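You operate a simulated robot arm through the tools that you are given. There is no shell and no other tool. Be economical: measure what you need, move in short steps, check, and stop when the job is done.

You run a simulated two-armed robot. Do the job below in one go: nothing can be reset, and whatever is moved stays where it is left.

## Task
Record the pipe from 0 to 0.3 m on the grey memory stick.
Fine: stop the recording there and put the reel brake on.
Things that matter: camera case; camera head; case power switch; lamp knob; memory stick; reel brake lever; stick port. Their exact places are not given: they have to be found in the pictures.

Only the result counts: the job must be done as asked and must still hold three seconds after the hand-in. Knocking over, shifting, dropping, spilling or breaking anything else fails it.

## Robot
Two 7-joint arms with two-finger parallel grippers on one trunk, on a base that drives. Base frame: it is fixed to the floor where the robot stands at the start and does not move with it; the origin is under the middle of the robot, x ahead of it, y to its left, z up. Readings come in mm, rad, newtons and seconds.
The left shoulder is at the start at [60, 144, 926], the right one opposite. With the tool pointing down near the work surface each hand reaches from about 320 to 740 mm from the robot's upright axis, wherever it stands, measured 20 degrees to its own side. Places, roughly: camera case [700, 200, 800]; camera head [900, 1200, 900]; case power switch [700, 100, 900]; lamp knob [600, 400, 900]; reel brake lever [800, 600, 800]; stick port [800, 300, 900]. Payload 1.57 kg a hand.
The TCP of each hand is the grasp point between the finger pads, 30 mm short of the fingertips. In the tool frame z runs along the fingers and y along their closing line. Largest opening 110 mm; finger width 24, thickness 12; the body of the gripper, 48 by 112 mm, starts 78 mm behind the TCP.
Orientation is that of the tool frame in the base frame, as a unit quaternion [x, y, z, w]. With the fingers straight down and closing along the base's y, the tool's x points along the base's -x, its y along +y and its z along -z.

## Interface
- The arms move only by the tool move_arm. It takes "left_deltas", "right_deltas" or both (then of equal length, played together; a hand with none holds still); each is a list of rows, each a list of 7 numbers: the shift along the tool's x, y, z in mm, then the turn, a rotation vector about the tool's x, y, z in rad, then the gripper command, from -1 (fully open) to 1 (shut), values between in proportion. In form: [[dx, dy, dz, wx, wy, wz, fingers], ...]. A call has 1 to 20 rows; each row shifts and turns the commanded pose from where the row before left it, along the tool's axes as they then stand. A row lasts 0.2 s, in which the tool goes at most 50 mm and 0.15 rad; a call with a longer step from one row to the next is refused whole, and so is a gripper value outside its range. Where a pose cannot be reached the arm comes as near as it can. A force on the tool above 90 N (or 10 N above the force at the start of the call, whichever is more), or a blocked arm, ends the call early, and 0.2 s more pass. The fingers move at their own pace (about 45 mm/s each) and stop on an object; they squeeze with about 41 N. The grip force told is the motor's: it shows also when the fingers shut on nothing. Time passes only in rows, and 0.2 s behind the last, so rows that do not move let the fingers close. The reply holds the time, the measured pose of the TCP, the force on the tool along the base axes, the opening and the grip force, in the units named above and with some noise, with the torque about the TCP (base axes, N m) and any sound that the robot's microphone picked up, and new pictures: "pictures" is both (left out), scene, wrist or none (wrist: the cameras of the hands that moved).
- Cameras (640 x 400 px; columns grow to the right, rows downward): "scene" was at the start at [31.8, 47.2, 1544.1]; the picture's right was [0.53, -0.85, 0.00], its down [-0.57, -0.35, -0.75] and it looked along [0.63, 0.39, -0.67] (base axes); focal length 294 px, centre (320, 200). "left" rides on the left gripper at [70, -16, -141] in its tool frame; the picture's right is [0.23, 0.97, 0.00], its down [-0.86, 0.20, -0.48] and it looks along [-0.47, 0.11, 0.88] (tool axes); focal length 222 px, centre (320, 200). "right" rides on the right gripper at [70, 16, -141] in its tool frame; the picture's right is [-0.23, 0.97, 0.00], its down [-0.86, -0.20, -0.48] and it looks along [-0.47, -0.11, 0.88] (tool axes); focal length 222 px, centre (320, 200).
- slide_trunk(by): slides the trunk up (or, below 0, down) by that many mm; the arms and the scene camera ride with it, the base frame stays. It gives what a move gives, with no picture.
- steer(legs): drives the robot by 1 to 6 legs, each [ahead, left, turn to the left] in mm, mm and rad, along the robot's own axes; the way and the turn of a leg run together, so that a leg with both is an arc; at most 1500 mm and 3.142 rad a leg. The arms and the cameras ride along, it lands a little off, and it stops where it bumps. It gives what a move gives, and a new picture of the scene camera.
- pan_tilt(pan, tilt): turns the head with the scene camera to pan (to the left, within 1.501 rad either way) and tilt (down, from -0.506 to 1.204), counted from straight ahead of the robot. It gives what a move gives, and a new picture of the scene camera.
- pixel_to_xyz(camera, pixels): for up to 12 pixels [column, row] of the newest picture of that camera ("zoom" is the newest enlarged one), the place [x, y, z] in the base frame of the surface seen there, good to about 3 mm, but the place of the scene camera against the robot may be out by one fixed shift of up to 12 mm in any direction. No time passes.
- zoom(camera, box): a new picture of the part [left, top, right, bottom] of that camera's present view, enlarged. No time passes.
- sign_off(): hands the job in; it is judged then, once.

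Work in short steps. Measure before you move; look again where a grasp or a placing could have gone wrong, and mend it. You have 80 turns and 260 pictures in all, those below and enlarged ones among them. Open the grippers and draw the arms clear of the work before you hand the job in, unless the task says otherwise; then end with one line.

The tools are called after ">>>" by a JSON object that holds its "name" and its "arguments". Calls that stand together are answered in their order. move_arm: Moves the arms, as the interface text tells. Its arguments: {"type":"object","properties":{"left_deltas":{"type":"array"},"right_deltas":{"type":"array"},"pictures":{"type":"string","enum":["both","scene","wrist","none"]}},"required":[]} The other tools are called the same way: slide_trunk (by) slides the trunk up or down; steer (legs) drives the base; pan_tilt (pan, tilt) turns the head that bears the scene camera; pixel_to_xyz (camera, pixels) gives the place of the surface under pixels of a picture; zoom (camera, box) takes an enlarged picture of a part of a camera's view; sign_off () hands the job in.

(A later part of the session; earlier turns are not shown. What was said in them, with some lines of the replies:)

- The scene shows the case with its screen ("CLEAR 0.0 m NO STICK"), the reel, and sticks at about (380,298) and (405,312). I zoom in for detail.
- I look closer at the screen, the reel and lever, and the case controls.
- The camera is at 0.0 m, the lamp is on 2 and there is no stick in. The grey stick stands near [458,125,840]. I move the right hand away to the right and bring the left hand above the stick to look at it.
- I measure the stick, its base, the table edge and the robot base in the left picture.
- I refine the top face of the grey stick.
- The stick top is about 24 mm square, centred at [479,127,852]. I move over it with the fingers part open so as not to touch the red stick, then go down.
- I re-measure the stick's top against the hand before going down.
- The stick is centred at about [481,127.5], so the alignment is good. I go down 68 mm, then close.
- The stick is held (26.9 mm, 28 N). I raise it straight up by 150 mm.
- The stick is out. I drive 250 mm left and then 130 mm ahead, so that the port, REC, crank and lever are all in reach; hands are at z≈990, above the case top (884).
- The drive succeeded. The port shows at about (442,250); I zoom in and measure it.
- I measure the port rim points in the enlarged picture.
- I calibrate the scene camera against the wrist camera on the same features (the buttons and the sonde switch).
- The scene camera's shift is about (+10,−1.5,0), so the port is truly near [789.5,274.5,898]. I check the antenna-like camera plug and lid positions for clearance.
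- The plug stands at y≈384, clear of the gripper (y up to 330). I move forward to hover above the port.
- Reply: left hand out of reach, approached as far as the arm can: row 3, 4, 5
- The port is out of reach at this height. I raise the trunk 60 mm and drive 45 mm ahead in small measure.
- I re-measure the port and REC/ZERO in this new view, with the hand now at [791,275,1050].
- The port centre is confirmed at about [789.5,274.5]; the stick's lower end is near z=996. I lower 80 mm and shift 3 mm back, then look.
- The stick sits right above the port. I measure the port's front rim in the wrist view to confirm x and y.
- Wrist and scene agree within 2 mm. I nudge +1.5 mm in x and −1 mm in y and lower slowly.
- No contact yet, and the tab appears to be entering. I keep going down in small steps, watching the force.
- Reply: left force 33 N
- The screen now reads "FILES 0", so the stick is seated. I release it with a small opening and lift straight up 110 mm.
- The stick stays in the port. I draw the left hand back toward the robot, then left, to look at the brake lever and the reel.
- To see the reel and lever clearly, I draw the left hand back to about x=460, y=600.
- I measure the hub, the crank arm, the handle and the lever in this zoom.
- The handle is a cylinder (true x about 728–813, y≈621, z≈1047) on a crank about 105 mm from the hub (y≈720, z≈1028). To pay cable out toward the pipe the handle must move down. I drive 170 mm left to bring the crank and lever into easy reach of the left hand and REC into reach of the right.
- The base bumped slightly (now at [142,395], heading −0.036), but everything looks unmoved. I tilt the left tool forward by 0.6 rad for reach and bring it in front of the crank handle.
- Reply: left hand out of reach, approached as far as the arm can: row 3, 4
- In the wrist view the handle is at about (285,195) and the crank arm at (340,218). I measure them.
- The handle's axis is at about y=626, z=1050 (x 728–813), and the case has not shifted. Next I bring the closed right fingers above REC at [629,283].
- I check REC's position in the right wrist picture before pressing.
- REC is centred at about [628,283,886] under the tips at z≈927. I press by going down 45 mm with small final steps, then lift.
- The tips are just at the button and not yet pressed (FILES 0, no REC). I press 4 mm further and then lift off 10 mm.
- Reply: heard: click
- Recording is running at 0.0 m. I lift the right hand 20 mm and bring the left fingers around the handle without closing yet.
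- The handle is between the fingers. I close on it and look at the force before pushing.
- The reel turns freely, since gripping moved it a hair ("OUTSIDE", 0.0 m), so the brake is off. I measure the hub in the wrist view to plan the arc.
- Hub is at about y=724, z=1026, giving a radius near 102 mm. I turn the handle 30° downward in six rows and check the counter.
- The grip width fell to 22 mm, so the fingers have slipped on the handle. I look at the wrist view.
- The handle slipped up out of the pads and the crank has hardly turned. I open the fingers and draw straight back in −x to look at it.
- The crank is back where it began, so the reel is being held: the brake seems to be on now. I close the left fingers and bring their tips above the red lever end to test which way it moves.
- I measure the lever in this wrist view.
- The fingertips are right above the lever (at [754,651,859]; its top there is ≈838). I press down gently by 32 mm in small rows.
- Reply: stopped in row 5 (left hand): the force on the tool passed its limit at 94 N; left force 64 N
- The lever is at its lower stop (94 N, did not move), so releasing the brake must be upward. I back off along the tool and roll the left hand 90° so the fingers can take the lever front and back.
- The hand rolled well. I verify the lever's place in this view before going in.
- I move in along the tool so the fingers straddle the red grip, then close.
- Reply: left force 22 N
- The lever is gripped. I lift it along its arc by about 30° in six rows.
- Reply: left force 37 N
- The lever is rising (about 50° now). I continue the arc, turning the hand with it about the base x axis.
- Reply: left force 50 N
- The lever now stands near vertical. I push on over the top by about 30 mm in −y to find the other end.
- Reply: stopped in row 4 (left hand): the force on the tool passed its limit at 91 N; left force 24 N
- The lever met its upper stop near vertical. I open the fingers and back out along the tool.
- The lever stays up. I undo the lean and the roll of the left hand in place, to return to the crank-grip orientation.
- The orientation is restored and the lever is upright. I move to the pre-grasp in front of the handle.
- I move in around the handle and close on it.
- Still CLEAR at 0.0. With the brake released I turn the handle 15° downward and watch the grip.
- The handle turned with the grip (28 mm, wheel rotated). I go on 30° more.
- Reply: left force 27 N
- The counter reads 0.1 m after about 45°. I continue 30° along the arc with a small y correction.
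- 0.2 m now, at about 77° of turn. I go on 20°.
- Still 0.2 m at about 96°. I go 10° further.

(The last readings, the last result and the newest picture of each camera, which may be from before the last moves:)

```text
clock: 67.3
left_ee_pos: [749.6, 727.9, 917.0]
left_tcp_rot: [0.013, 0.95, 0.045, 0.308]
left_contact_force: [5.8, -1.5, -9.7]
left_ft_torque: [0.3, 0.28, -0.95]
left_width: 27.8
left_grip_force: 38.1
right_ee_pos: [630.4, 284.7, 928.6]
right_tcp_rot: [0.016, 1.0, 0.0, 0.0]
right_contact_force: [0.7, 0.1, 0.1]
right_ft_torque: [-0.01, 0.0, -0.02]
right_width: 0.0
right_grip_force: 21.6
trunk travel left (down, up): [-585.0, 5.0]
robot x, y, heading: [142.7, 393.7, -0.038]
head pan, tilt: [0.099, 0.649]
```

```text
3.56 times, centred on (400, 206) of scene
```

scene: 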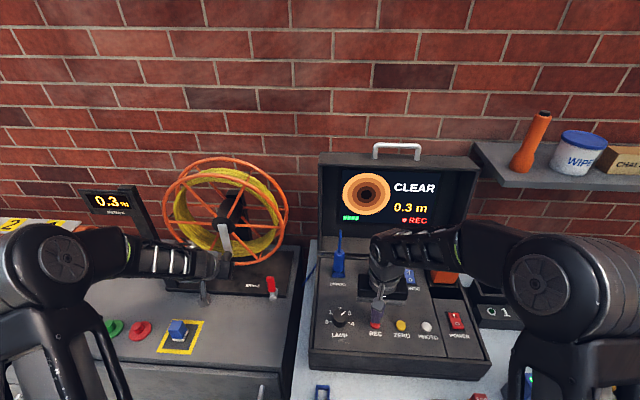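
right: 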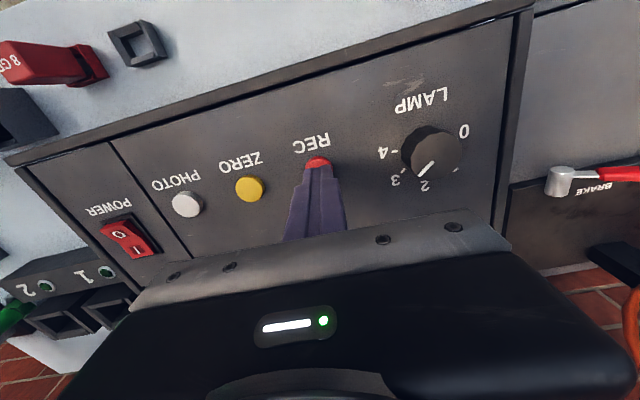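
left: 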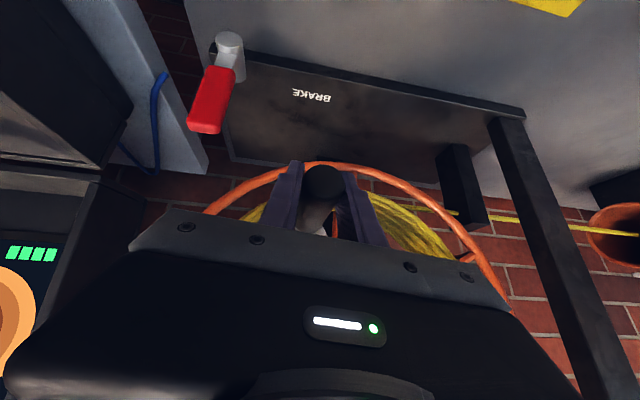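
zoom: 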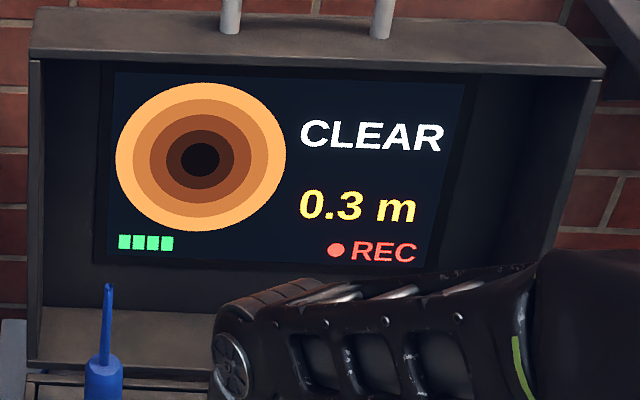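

It reads 0.3 m now (near 0.25–0.28 if rounded). I measure the coil radius to know the scale.

>>> {"name": "pixel_to_xyz", "arguments": {"camera": "scene", "pixels": [[174, 208], [177, 212], [281, 225], [279, 232], [225, 168], [222, 171], [276, 215], [190, 240], [166, 208], [283, 205]]}}

>>> {"name": "zoom", "arguments": {"camera": "scene", "box": [150, 140, 310, 280]}}

```text
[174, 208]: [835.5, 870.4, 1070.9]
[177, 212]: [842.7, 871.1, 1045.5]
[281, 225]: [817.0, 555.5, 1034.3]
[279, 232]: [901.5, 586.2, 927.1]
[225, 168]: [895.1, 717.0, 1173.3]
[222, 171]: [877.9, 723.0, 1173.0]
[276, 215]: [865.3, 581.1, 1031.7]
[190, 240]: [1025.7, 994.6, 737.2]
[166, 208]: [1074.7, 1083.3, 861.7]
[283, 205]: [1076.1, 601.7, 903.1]
```

```text
2.86 times, centred on (230, 210) of scene
```

zoom: 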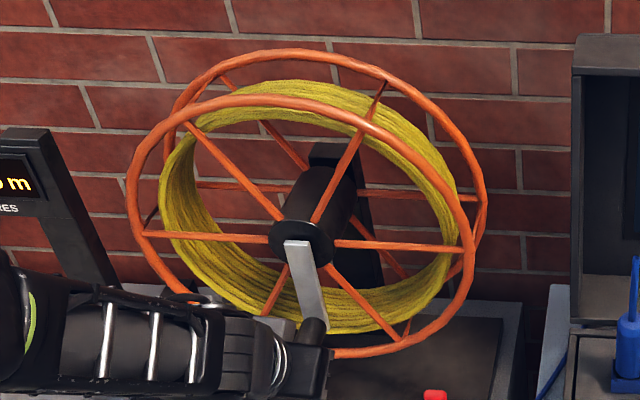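

The coil's radius is about 0.145 m, so the display rounds, and 0.30 m lies near 119° of turn (now ≈107°). I turn 12.5° more.

>>> {"name": "move_arm", "arguments": {"left_deltas": [[0.05, 8.9, 0.1, 0, 0, 0, 0.9], [-0.35, 8.9, -0.45, 0, 0, 0, 0.9], [-0.4, 4.4, -0.5, 0, 0, 0, 0.9], [0, 0, 0, 0, 0, 0, 0.9]]}}

>>> {"name": "zoom", "arguments": {"camera": "scene", "box": [130, 150, 450, 310]}}

```text
clock: 68.3
left_ee_pos: [748.3, 749.7, 923.3]
left_tcp_rot: [0.013, 0.95, 0.045, 0.31]
left_contact_force: [6.8, 0.5, -2.7]
left_ft_torque: [-0.07, 0.43, -0.43]
left_width: 27.7
left_grip_force: 37.9
right_ee_pos: [629.2, 283.7, 929.2]
right_tcp_rot: [0.017, 1.0, 0.0, 0.0]
right_contact_force: [-0.3, 0.0, 0.5]
right_ft_torque: [-0.01, 0.03, 0.0]
right_width: 0.1
right_grip_force: 21.0
trunk travel left (down, up): [-585.0, 5.0]
robot x, y, heading: [143.9, 396.6, -0.033]
head pan, tilt: [0.099, 0.649]
```

scene: 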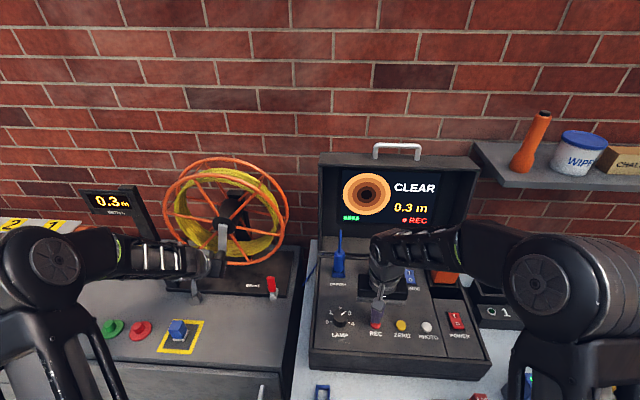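
left: 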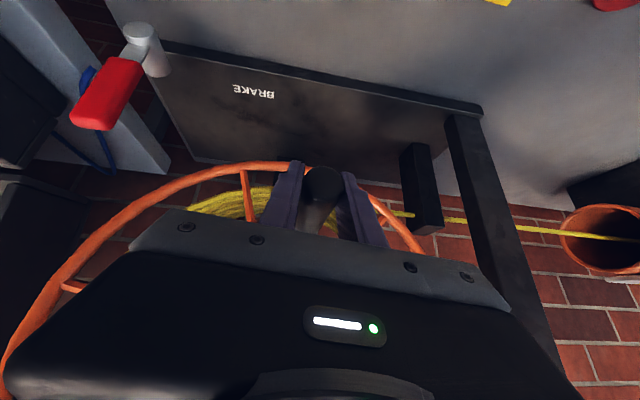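

```text
2.00 times, centred on (290, 230) of scene
```

zoom: 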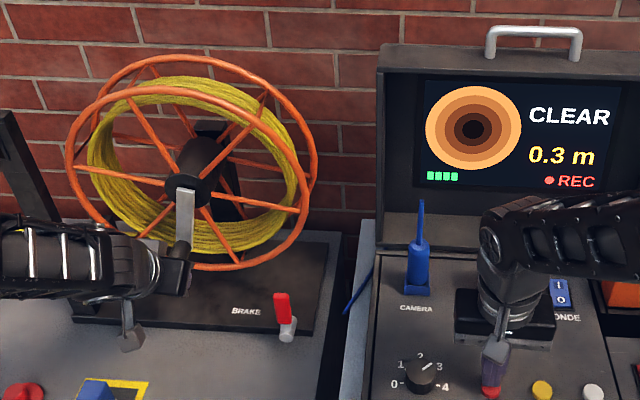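

0.3 m at about 119°. With the left hand holding the crank, I press REC with the right hand to stop.

>>> {"name": "move_arm", "arguments": {"right_deltas": [[0, 0, 10, 0, 0, 0, 1], [0, 0, 5, 0, 0, 0, 1], [0, 0, 2, 0, 0, 0, 1], [0, 0, 2, 0, 0, 0, 1], [0, 0, 1, 0, 0, 0, 1]], "pictures": "scene"}}

>>> {"name": "zoom", "arguments": {"camera": "scene", "box": [310, 150, 490, 262]}}

```text
clock: 69.5
left_ee_pos: [749.1, 748.6, 921.6]
left_tcp_rot: [0.014, 0.949, 0.044, 0.311]
left_contact_force: [15.8, 3.7, -1.9]
left_ft_torque: [-0.19, 0.5, -0.43]
left_width: 27.6
left_grip_force: 38.4
right_ee_pos: [630.9, 283.7, 909.4]
right_tcp_rot: [0.016, 1.0, 0.0, 0.0]
right_contact_force: [-2.4, -2.5, 12.9]
right_ft_torque: [-0.09, 0.08, 0.04]
right_width: 0.0
right_grip_force: 21.2
trunk travel left (down, up): [-585.0, 5.0]
robot x, y, heading: [144.1, 395.0, -0.035]
head pan, tilt: [0.099, 0.649]
heard: click
```

scene: 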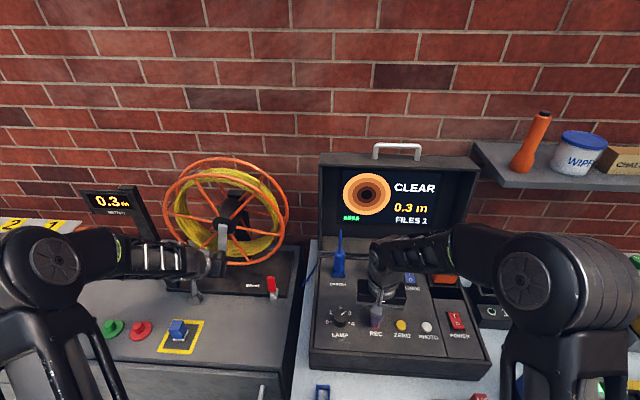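

```text
3.56 times, centred on (400, 206) of scene
```

zoom: 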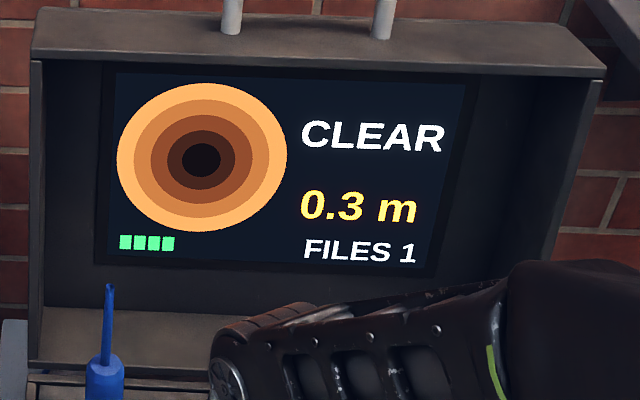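

FILES 1 and recording stopped. I raise and withdraw the right hand, then open the left fingers gently and back out in −x.

>>> {"name": "move_arm", "arguments": {"right_deltas": [[0, 0, -10, 0, 0, 0, 1], [0, 0, -30, 0, 0, 0, 1], [0, 0, -30, 0, 0, 0, 1], [0, 0, -30, 0, 0, 0, 1], [30, -20, 0, 0, 0, 0, 1], [30, -20, 0, 0, 0, 0, 1], [30, -20, 0, 0, 0, 0, 1], [0, 0, 0, 0, 0, 0, 1], [0, 0, 0, 0, 0, 0, 1]], "left_deltas": [[0, 0, 0, 0, 0, 0, 0.4], [0, 0, 0, 0, 0, 0, 0.2], [0, 0, 0, 0, 0, 0, 0.0], [0, 0, 0, 0, 0, 0, -0.2], [18, 0, -13.2, 0, 0, 0, -0.2], [18, 0, -13.2, 0, 0, 0, -0.2], [18, 0, -13.2, 0, 0, 0, -0.2], [18, 0, -13.2, 0, 0, 0, -0.2], [0, 0, 0, 0, 0, 0, -0.2]]}}

>>> {"name": "zoom", "arguments": {"camera": "scene", "box": [130, 150, 450, 310]}}

```text
clock: 71.5
left_ee_pos: [659.0, 746.6, 923.6]
left_tcp_rot: [0.013, 0.949, 0.044, 0.31]
left_contact_force: [0.7, 0.2, -1.0]
left_ft_torque: [0.01, -0.02, 0.03]
left_width: 65.9
left_grip_force: 0.0
right_ee_pos: [534.7, 225.9, 1009.1]
right_tcp_rot: [0.017, 1.0, 0.0, 0.0]
right_contact_force: [-0.2, -0.2, 1.1]
right_ft_torque: [0.01, -0.03, 0.04]
right_width: 0.1
right_grip_force: 20.9
trunk travel left (down, up): [-585.0, 5.0]
robot x, y, heading: [142.5, 393.7, -0.031]
head pan, tilt: [0.099, 0.649]
```

scene: 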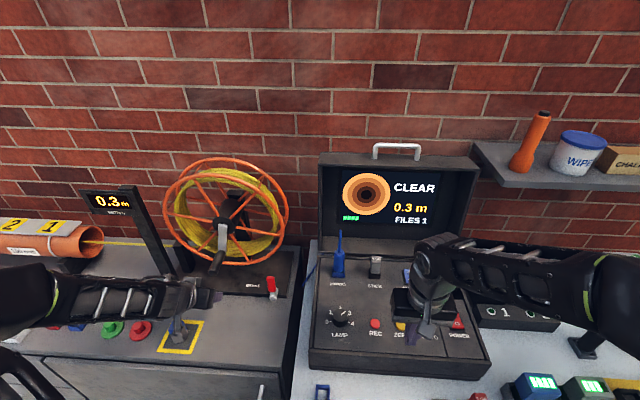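
right: 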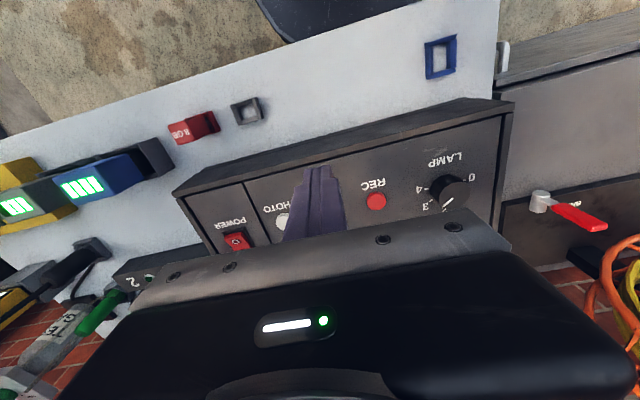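
left: 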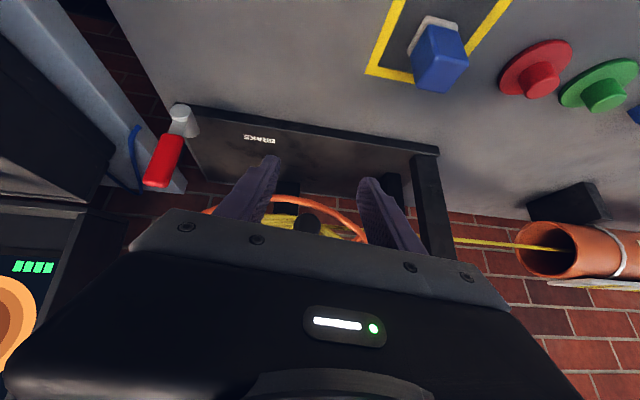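

```text
2.00 times, centred on (290, 230) of scene
```

zoom: 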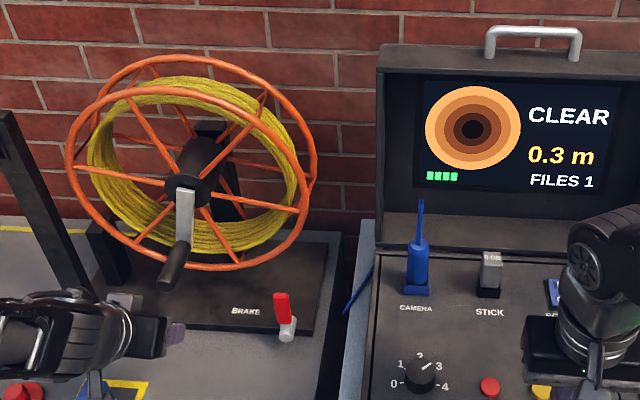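

The reel keeps still at 0.3 m. I close the left fingers and bring them to the −y side of the upright lever, short in x.

>>> {"name": "move_arm", "arguments": {"left_deltas": [[3.7, -34.4, 4.9, 0, 0, 0, 1], [3.7, -34.4, 4.9, 0, 0, 0, 1], [3.7, -34.4, 4.9, 0, 0, 0, 1], [3.7, -34.4, 4.9, 0, 0, 0, 1], [3.7, -34.4, 4.9, 0, 0, 0, 1], [3.7, -34.4, 4.9, 0, 0, 0, 1], [0, 0, 0, 0, 0, 0, 1], [0, 0, 0, 0, 0, 0, 1]]}}

>>> {"name": "pixel_to_xyz", "arguments": {"camera": "left", "pixels": [[320, 150], [350, 130], [360, 150]]}}

```text
clock: 73.3
left_ee_pos: [658.1, 546.4, 864.5]
left_tcp_rot: [0.014, 0.949, 0.044, 0.31]
left_contact_force: [-0.6, 0.1, -1.0]
left_ft_torque: [0.01, -0.02, -0.03]
left_width: 0.0
left_grip_force: 20.6
right_ee_pos: [536.9, 225.3, 1009.2]
right_tcp_rot: [0.017, 1.0, 0.0, 0.0]
right_contact_force: [1.5, 0.1, 0.0]
right_ft_torque: [0.01, 0.02, -0.02]
right_width: 0.0
right_grip_force: 21.1
trunk travel left (down, up): [-585.0, 5.0]
robot x, y, heading: [143.2, 392.1, -0.032]
head pan, tilt: [0.099, 0.649]
```

scene: 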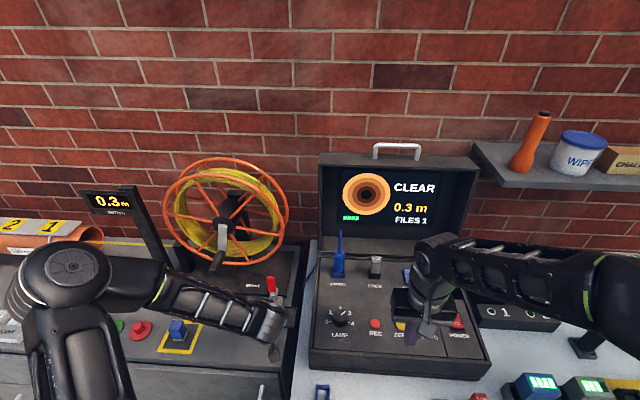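
left: 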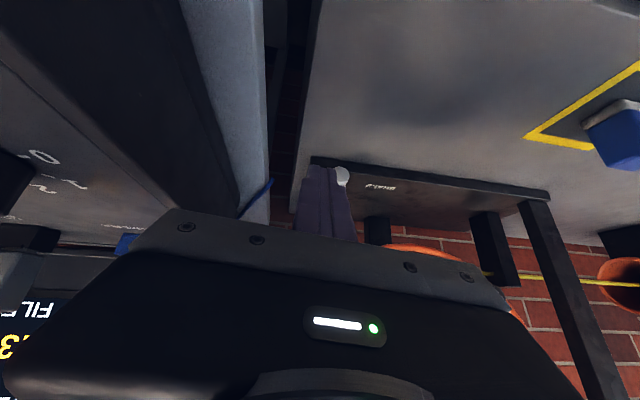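

```text
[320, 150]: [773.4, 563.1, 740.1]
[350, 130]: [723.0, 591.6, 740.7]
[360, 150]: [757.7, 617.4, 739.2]
```

The lever is just beside the fingers' line. I go forward 91 mm on its right-hand side.

>>> {"name": "move_arm", "arguments": {"left_deltas": [[-18.3, 0, 13.4, 0, 0, 0, 1], [-18.3, 0, 13.4, 0, 0, 0, 1], [-18.3, 0, 13.4, 0, 0, 0, 1], [-18.3, 0, 13.4, 0, 0, 0, 1], [0, 0, 0, 0, 0, 0, 1]]}}

>>> {"name": "zoom", "arguments": {"camera": "left", "box": [230, 80, 430, 205]}}

>>> {"name": "zoom", "arguments": {"camera": "scene", "box": [200, 230, 340, 330]}}

```text
clock: 74.5
left_ee_pos: [749.0, 545.9, 867.2]
left_tcp_rot: [0.014, 0.95, 0.044, 0.31]
left_contact_force: [0.5, 0.3, -0.2]
left_ft_torque: [0.02, 0.01, 0.01]
left_width: 0.0
left_grip_force: 21.3
right_ee_pos: [536.4, 227.0, 1010.2]
right_tcp_rot: [0.017, 1.0, 0.001, 0.0]
right_contact_force: [0.5, 0.5, 0.5]
right_ft_torque: [0.01, 0.0, 0.03]
right_width: 0.3
right_grip_force: 21.2
trunk travel left (down, up): [-585.0, 5.0]
robot x, y, heading: [143.0, 394.7, -0.036]
head pan, tilt: [0.099, 0.649]
```

scene: 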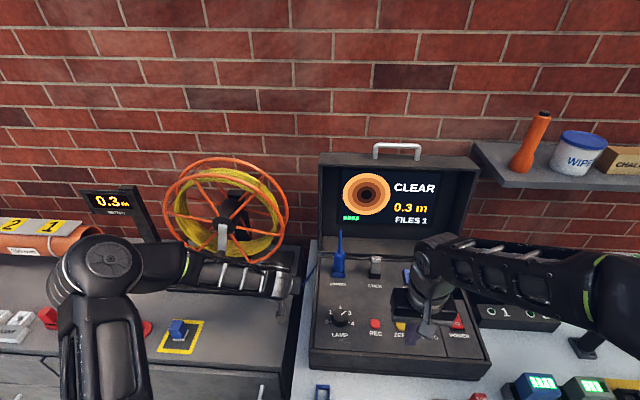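
left: 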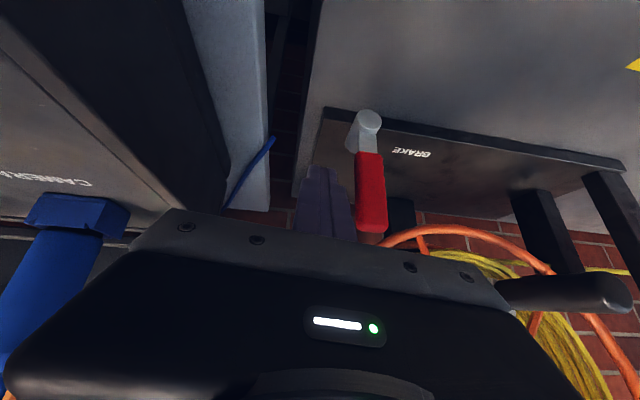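

```text
3.20 times, centred on (330, 142) of left
```

zoom: 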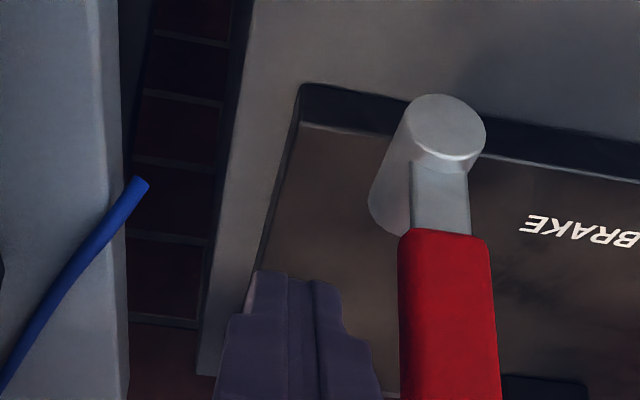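

```text
4.00 times, centred on (270, 280) of scene
```

zoom: 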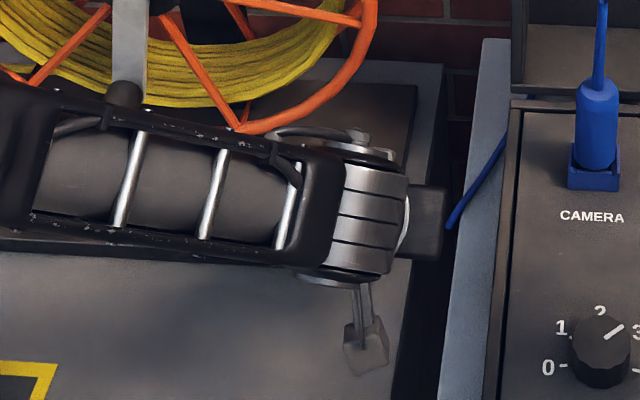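

The fingers sit just right of the lever. I push it in +y by 54 mm in small rows.

>>> {"name": "move_arm", "arguments": {"left_deltas": [[0.5, 9, 0.7, 0, 0, 0, 1], [0.5, 9, 0.7, 0, 0, 0, 1], [0.5, 9, 0.7, 0, 0, 0, 1], [0.5, 9, 0.7, 0, 0, 0, 1], [0.5, 9, 0.7, 0, 0, 0, 1], [0.5, 9, 0.7, 0, 0, 0, 1], [0, 0, 0, 0, 0, 0, 1]]}}

>>> {"name": "zoom", "arguments": {"camera": "left", "box": [230, 60, 470, 210]}}

```text
clock: 76.1
left_ee_pos: [750.0, 600.2, 866.3]
left_tcp_rot: [0.012, 0.95, 0.047, 0.31]
left_contact_force: [-0.6, -1.8, 0.6]
left_ft_torque: [-0.07, 0.02, 0.01]
left_width: 0.0
left_grip_force: 21.6
right_ee_pos: [536.4, 226.5, 1009.1]
right_tcp_rot: [0.016, 1.0, 0.0, 0.001]
right_contact_force: [0.5, -0.1, 0.3]
right_ft_torque: [0.02, 0.02, 0.0]
right_width: 0.2
right_grip_force: 21.0
trunk travel left (down, up): [-585.0, 5.0]
robot x, y, heading: [140.8, 392.9, -0.031]
head pan, tilt: [0.099, 0.649]
```

scene: 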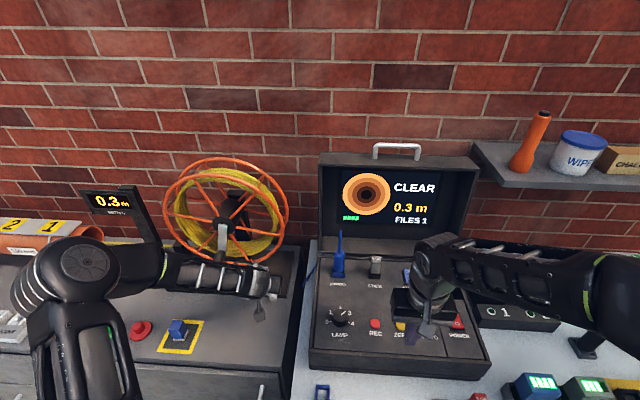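
left: 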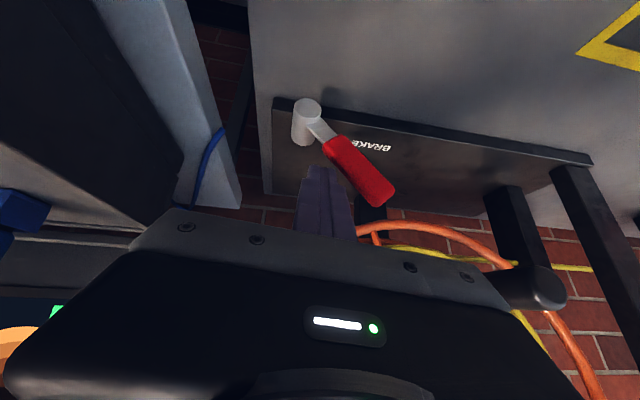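

```text
2.67 times, centred on (350, 135) of left
```

zoom: 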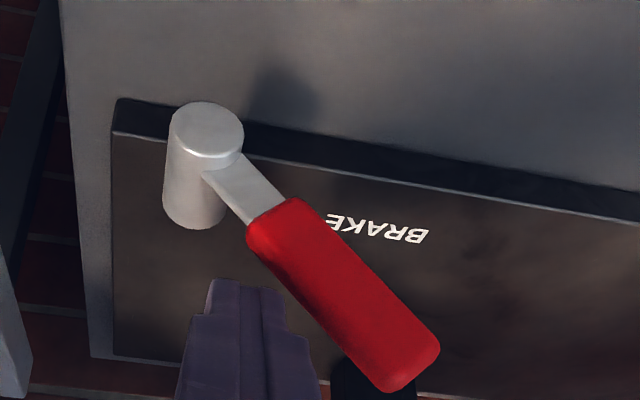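

The lever has swung down to about 50° with little force. I push another 45 mm in +y, then press down lightly toward its lower stop.

>>> {"name": "move_arm", "arguments": {"left_deltas": [[0.5, 9, 0.7, 0, 0, 0, 1], [0.5, 9, 0.7, 0, 0, 0, 1], [0.5, 9, 0.7, 0, 0, 0, 1], [0.5, 9, 0.7, 0, 0, 0, 1], [0.5, 9, 0.7, 0, 0, 0, 1], [1.2, 0, 1.7, 0, 0, 0, 1], [1.2, 0, 1.7, 0, 0, 0, 1], [0, 0, 0, 0, 0, 0, 1]]}}

>>> {"name": "zoom", "arguments": {"camera": "left", "box": [230, 60, 470, 210]}}

```text
clock: 77.9
left_ee_pos: [750.6, 634.4, 868.8]
left_tcp_rot: [0.019, 0.948, 0.04, 0.315]
left_contact_force: [-7.1, -31.5, 26.6]
left_ft_torque: [-0.54, -0.04, -0.22]
left_width: 0.1
left_grip_force: 21.3
right_ee_pos: [533.3, 223.3, 1009.8]
right_tcp_rot: [0.016, 1.0, 0.002, 0.002]
right_contact_force: [-1.3, 1.2, 0.0]
right_ft_torque: [0.0, -0.01, -0.04]
right_width: 0.2
right_grip_force: 21.4
trunk travel left (down, up): [-585.0, 5.0]
robot x, y, heading: [146.2, 393.0, -0.03]
head pan, tilt: [0.099, 0.649]
```

scene: 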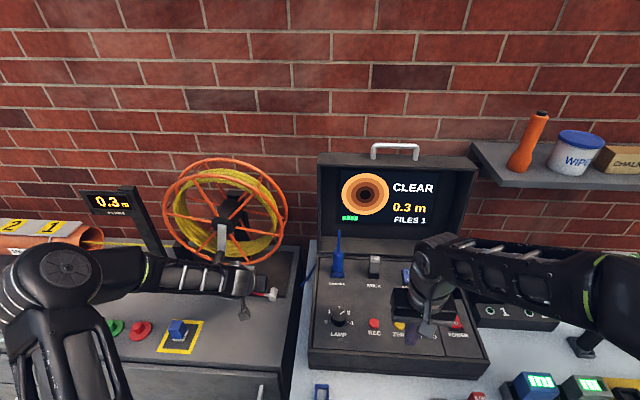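
left: 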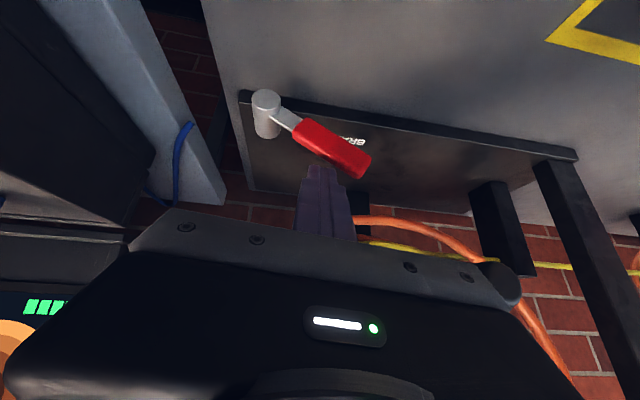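

```text
2.67 times, centred on (350, 135) of left
```

zoom: 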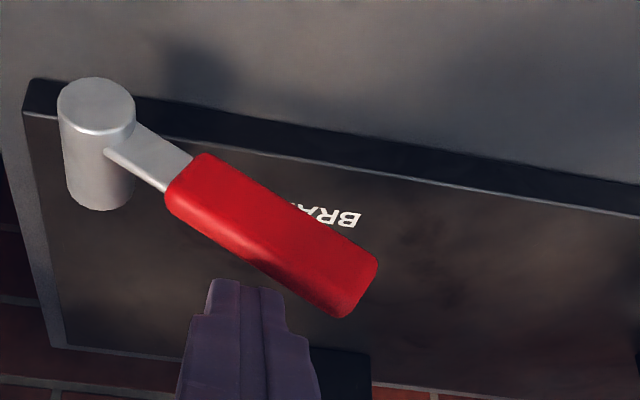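

The reaction (31 N and 27 N) says the lever is at its lower stop. I back off along the tool and check the lever's angle.

>>> {"name": "move_arm", "arguments": {"left_deltas": [[0, -4, -10, 0, 0, 0, 1], [0, 0, -25, 0, 0, 0, 1], [0, 0, -30, 0, 0, 0, 1], [25, 0, -25, 0, 0, 0, 1], [30, 0, -20, 0, 0, 0, 1], [0, 0, 0, 0, 0, 0, 1]]}}

>>> {"name": "zoom", "arguments": {"camera": "scene", "box": [130, 180, 330, 310]}}

>>> {"name": "zoom", "arguments": {"camera": "left", "box": [200, 50, 440, 200]}}

```text
clock: 79.3
left_ee_pos: [640.3, 636.0, 918.0]
left_tcp_rot: [0.012, 0.95, 0.045, 0.31]
left_contact_force: [-0.1, 0.4, -0.9]
left_ft_torque: [0.0, 0.0, -0.01]
left_width: 0.0
left_grip_force: 21.3
right_ee_pos: [535.5, 226.2, 1009.6]
right_tcp_rot: [0.017, 1.0, -0.001, 0.001]
right_contact_force: [0.1, 0.5, -0.1]
right_ft_torque: [0.01, 0.02, 0.01]
right_width: 0.3
right_grip_force: 20.9
trunk travel left (down, up): [-585.0, 5.0]
robot x, y, heading: [144.8, 393.0, -0.038]
head pan, tilt: [0.099, 0.649]
```

scene: 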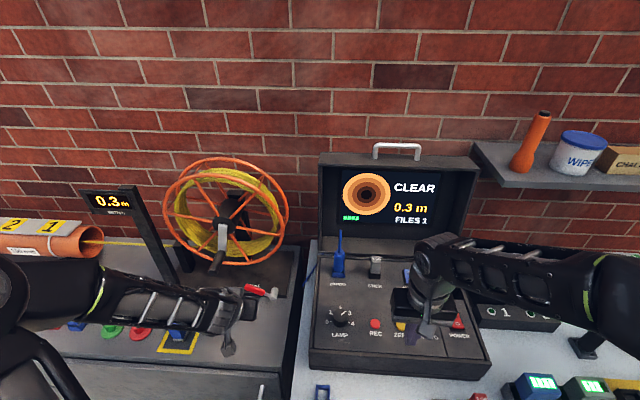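
left: 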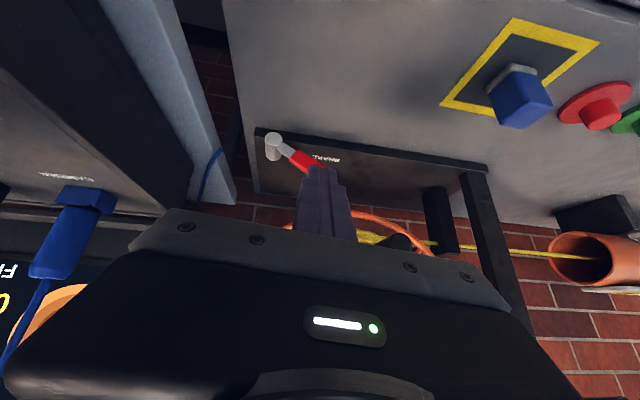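

```text
3.08 times, centred on (230, 245) of scene
```

zoom: 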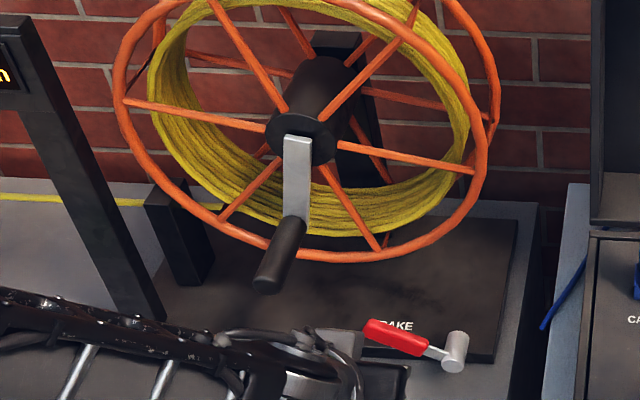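

```text
2.67 times, centred on (320, 125) of left
```

zoom: 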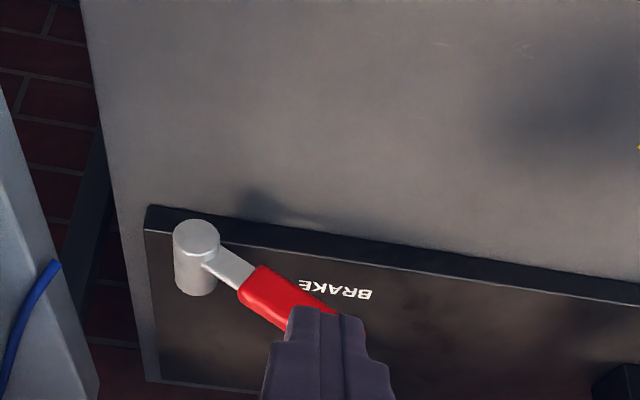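

I measure the lever's end to compare with its first position ([741,657,836] at the red end).

>>> {"name": "pixel_to_xyz", "arguments": {"camera": "scene", "pixels": [[250, 288], [262, 291], [247, 286], [273, 294]]}}

>>> {"name": "zoom", "arguments": {"camera": "scene", "box": [225, 265, 295, 310]}}

```text
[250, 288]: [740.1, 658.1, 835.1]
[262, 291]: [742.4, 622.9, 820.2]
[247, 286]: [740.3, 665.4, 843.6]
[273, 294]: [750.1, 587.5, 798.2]
```

```text
8.89 times, centred on (260, 288) of scene
```

zoom: 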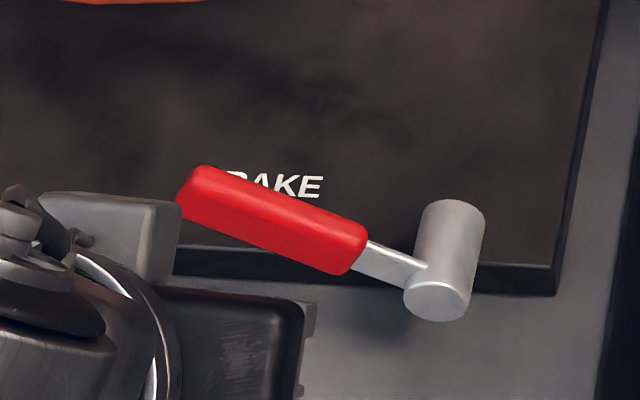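

The lever is back exactly at its first, braked angle and the counter stays at 0.3 m. I open both grippers and draw the arms clear.

>>> {"name": "move_arm", "arguments": {"left_deltas": [[28, 0, -28, 0, 0, 0, 0], [28, 0, -28, 0, 0, 0, -0.5], [28, 0, -28, 0, 0, 0, -1], [28, 0, -28, 0, 0, 0, -1], [0, 0, 0, 0, 0, 0, -1], [0, 0, 0, 0, 0, 0, -1]], "right_deltas": [[0, 0, -25, 0, 0, 0, 0.5], [20, 0, -15, 0, 0, 0, 0], [30, 0, 0, 0, 0, 0, -0.5], [30, 0, 0, 0, 0, 0, -1], [0, 0, 0, 0, 0, 0, -1], [0, 0, 0, 0, 0, 0, -1]]}}

>>> {"name": "zoom", "arguments": {"camera": "scene", "box": [60, 130, 480, 380]}}

```text
clock: 80.7
left_ee_pos: [604.6, 643.0, 931.5]
left_tcp_rot: [0.013, 0.949, 0.044, 0.31]
left_contact_force: [0.3, 0.1, 0.6]
left_ft_torque: [-0.01, 0.0, 0.03]
left_width: 110.0
left_grip_force: 0.1
left hand out of reach, approached as far as the arm can: row 1, 2, 3, 4
right_ee_pos: [456.0, 229.2, 1049.8]
right_tcp_rot: [0.016, 1.0, -0.001, 0.0]
right_contact_force: [0.1, 0.9, -0.7]
right_ft_torque: [-0.01, -0.02, 0.01]
right_width: 110.0
right_grip_force: 0.0
trunk travel left (down, up): [-585.0, 5.0]
robot x, y, heading: [141.8, 393.8, -0.037]
head pan, tilt: [0.099, 0.649]
```

scene: 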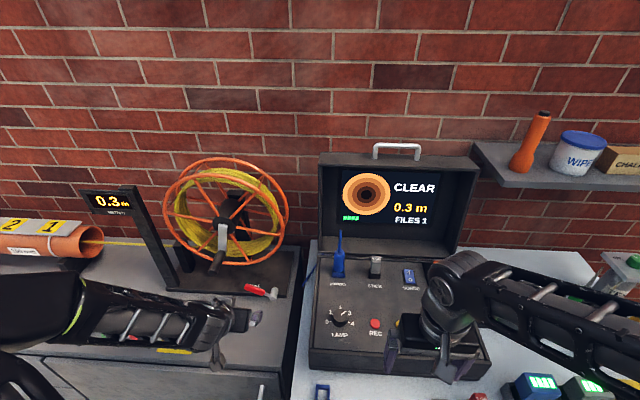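
right: 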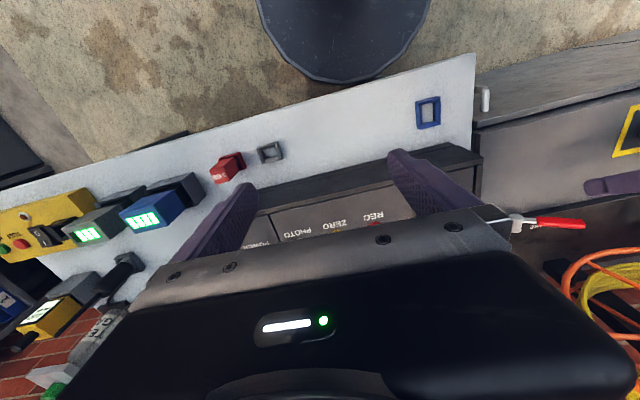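
left: 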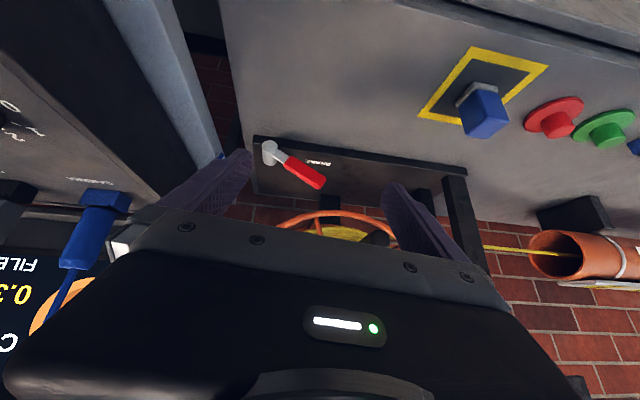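

```text
1.52 times, centred on (270, 255) of scene
```

zoom: 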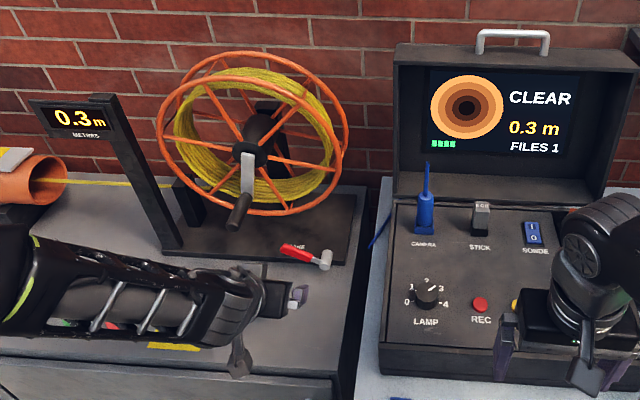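

Everything is in place: FILES 1, 0.3 m, stick in its port, brake lever down, and both hands open and clear. I hand the job in.

>>> {"name": "sign_off", "arguments": {}}

```text
The job is handed in.
```

I recorded the pipe from 0 to 0.3 m on the grey stick and stopped there (screen shows FILES 1, 0.3 m). The reel brake is on, and both hands are open and clear; the picture briefly showed "OUTSIDE" at 0.0 m early in the recording.
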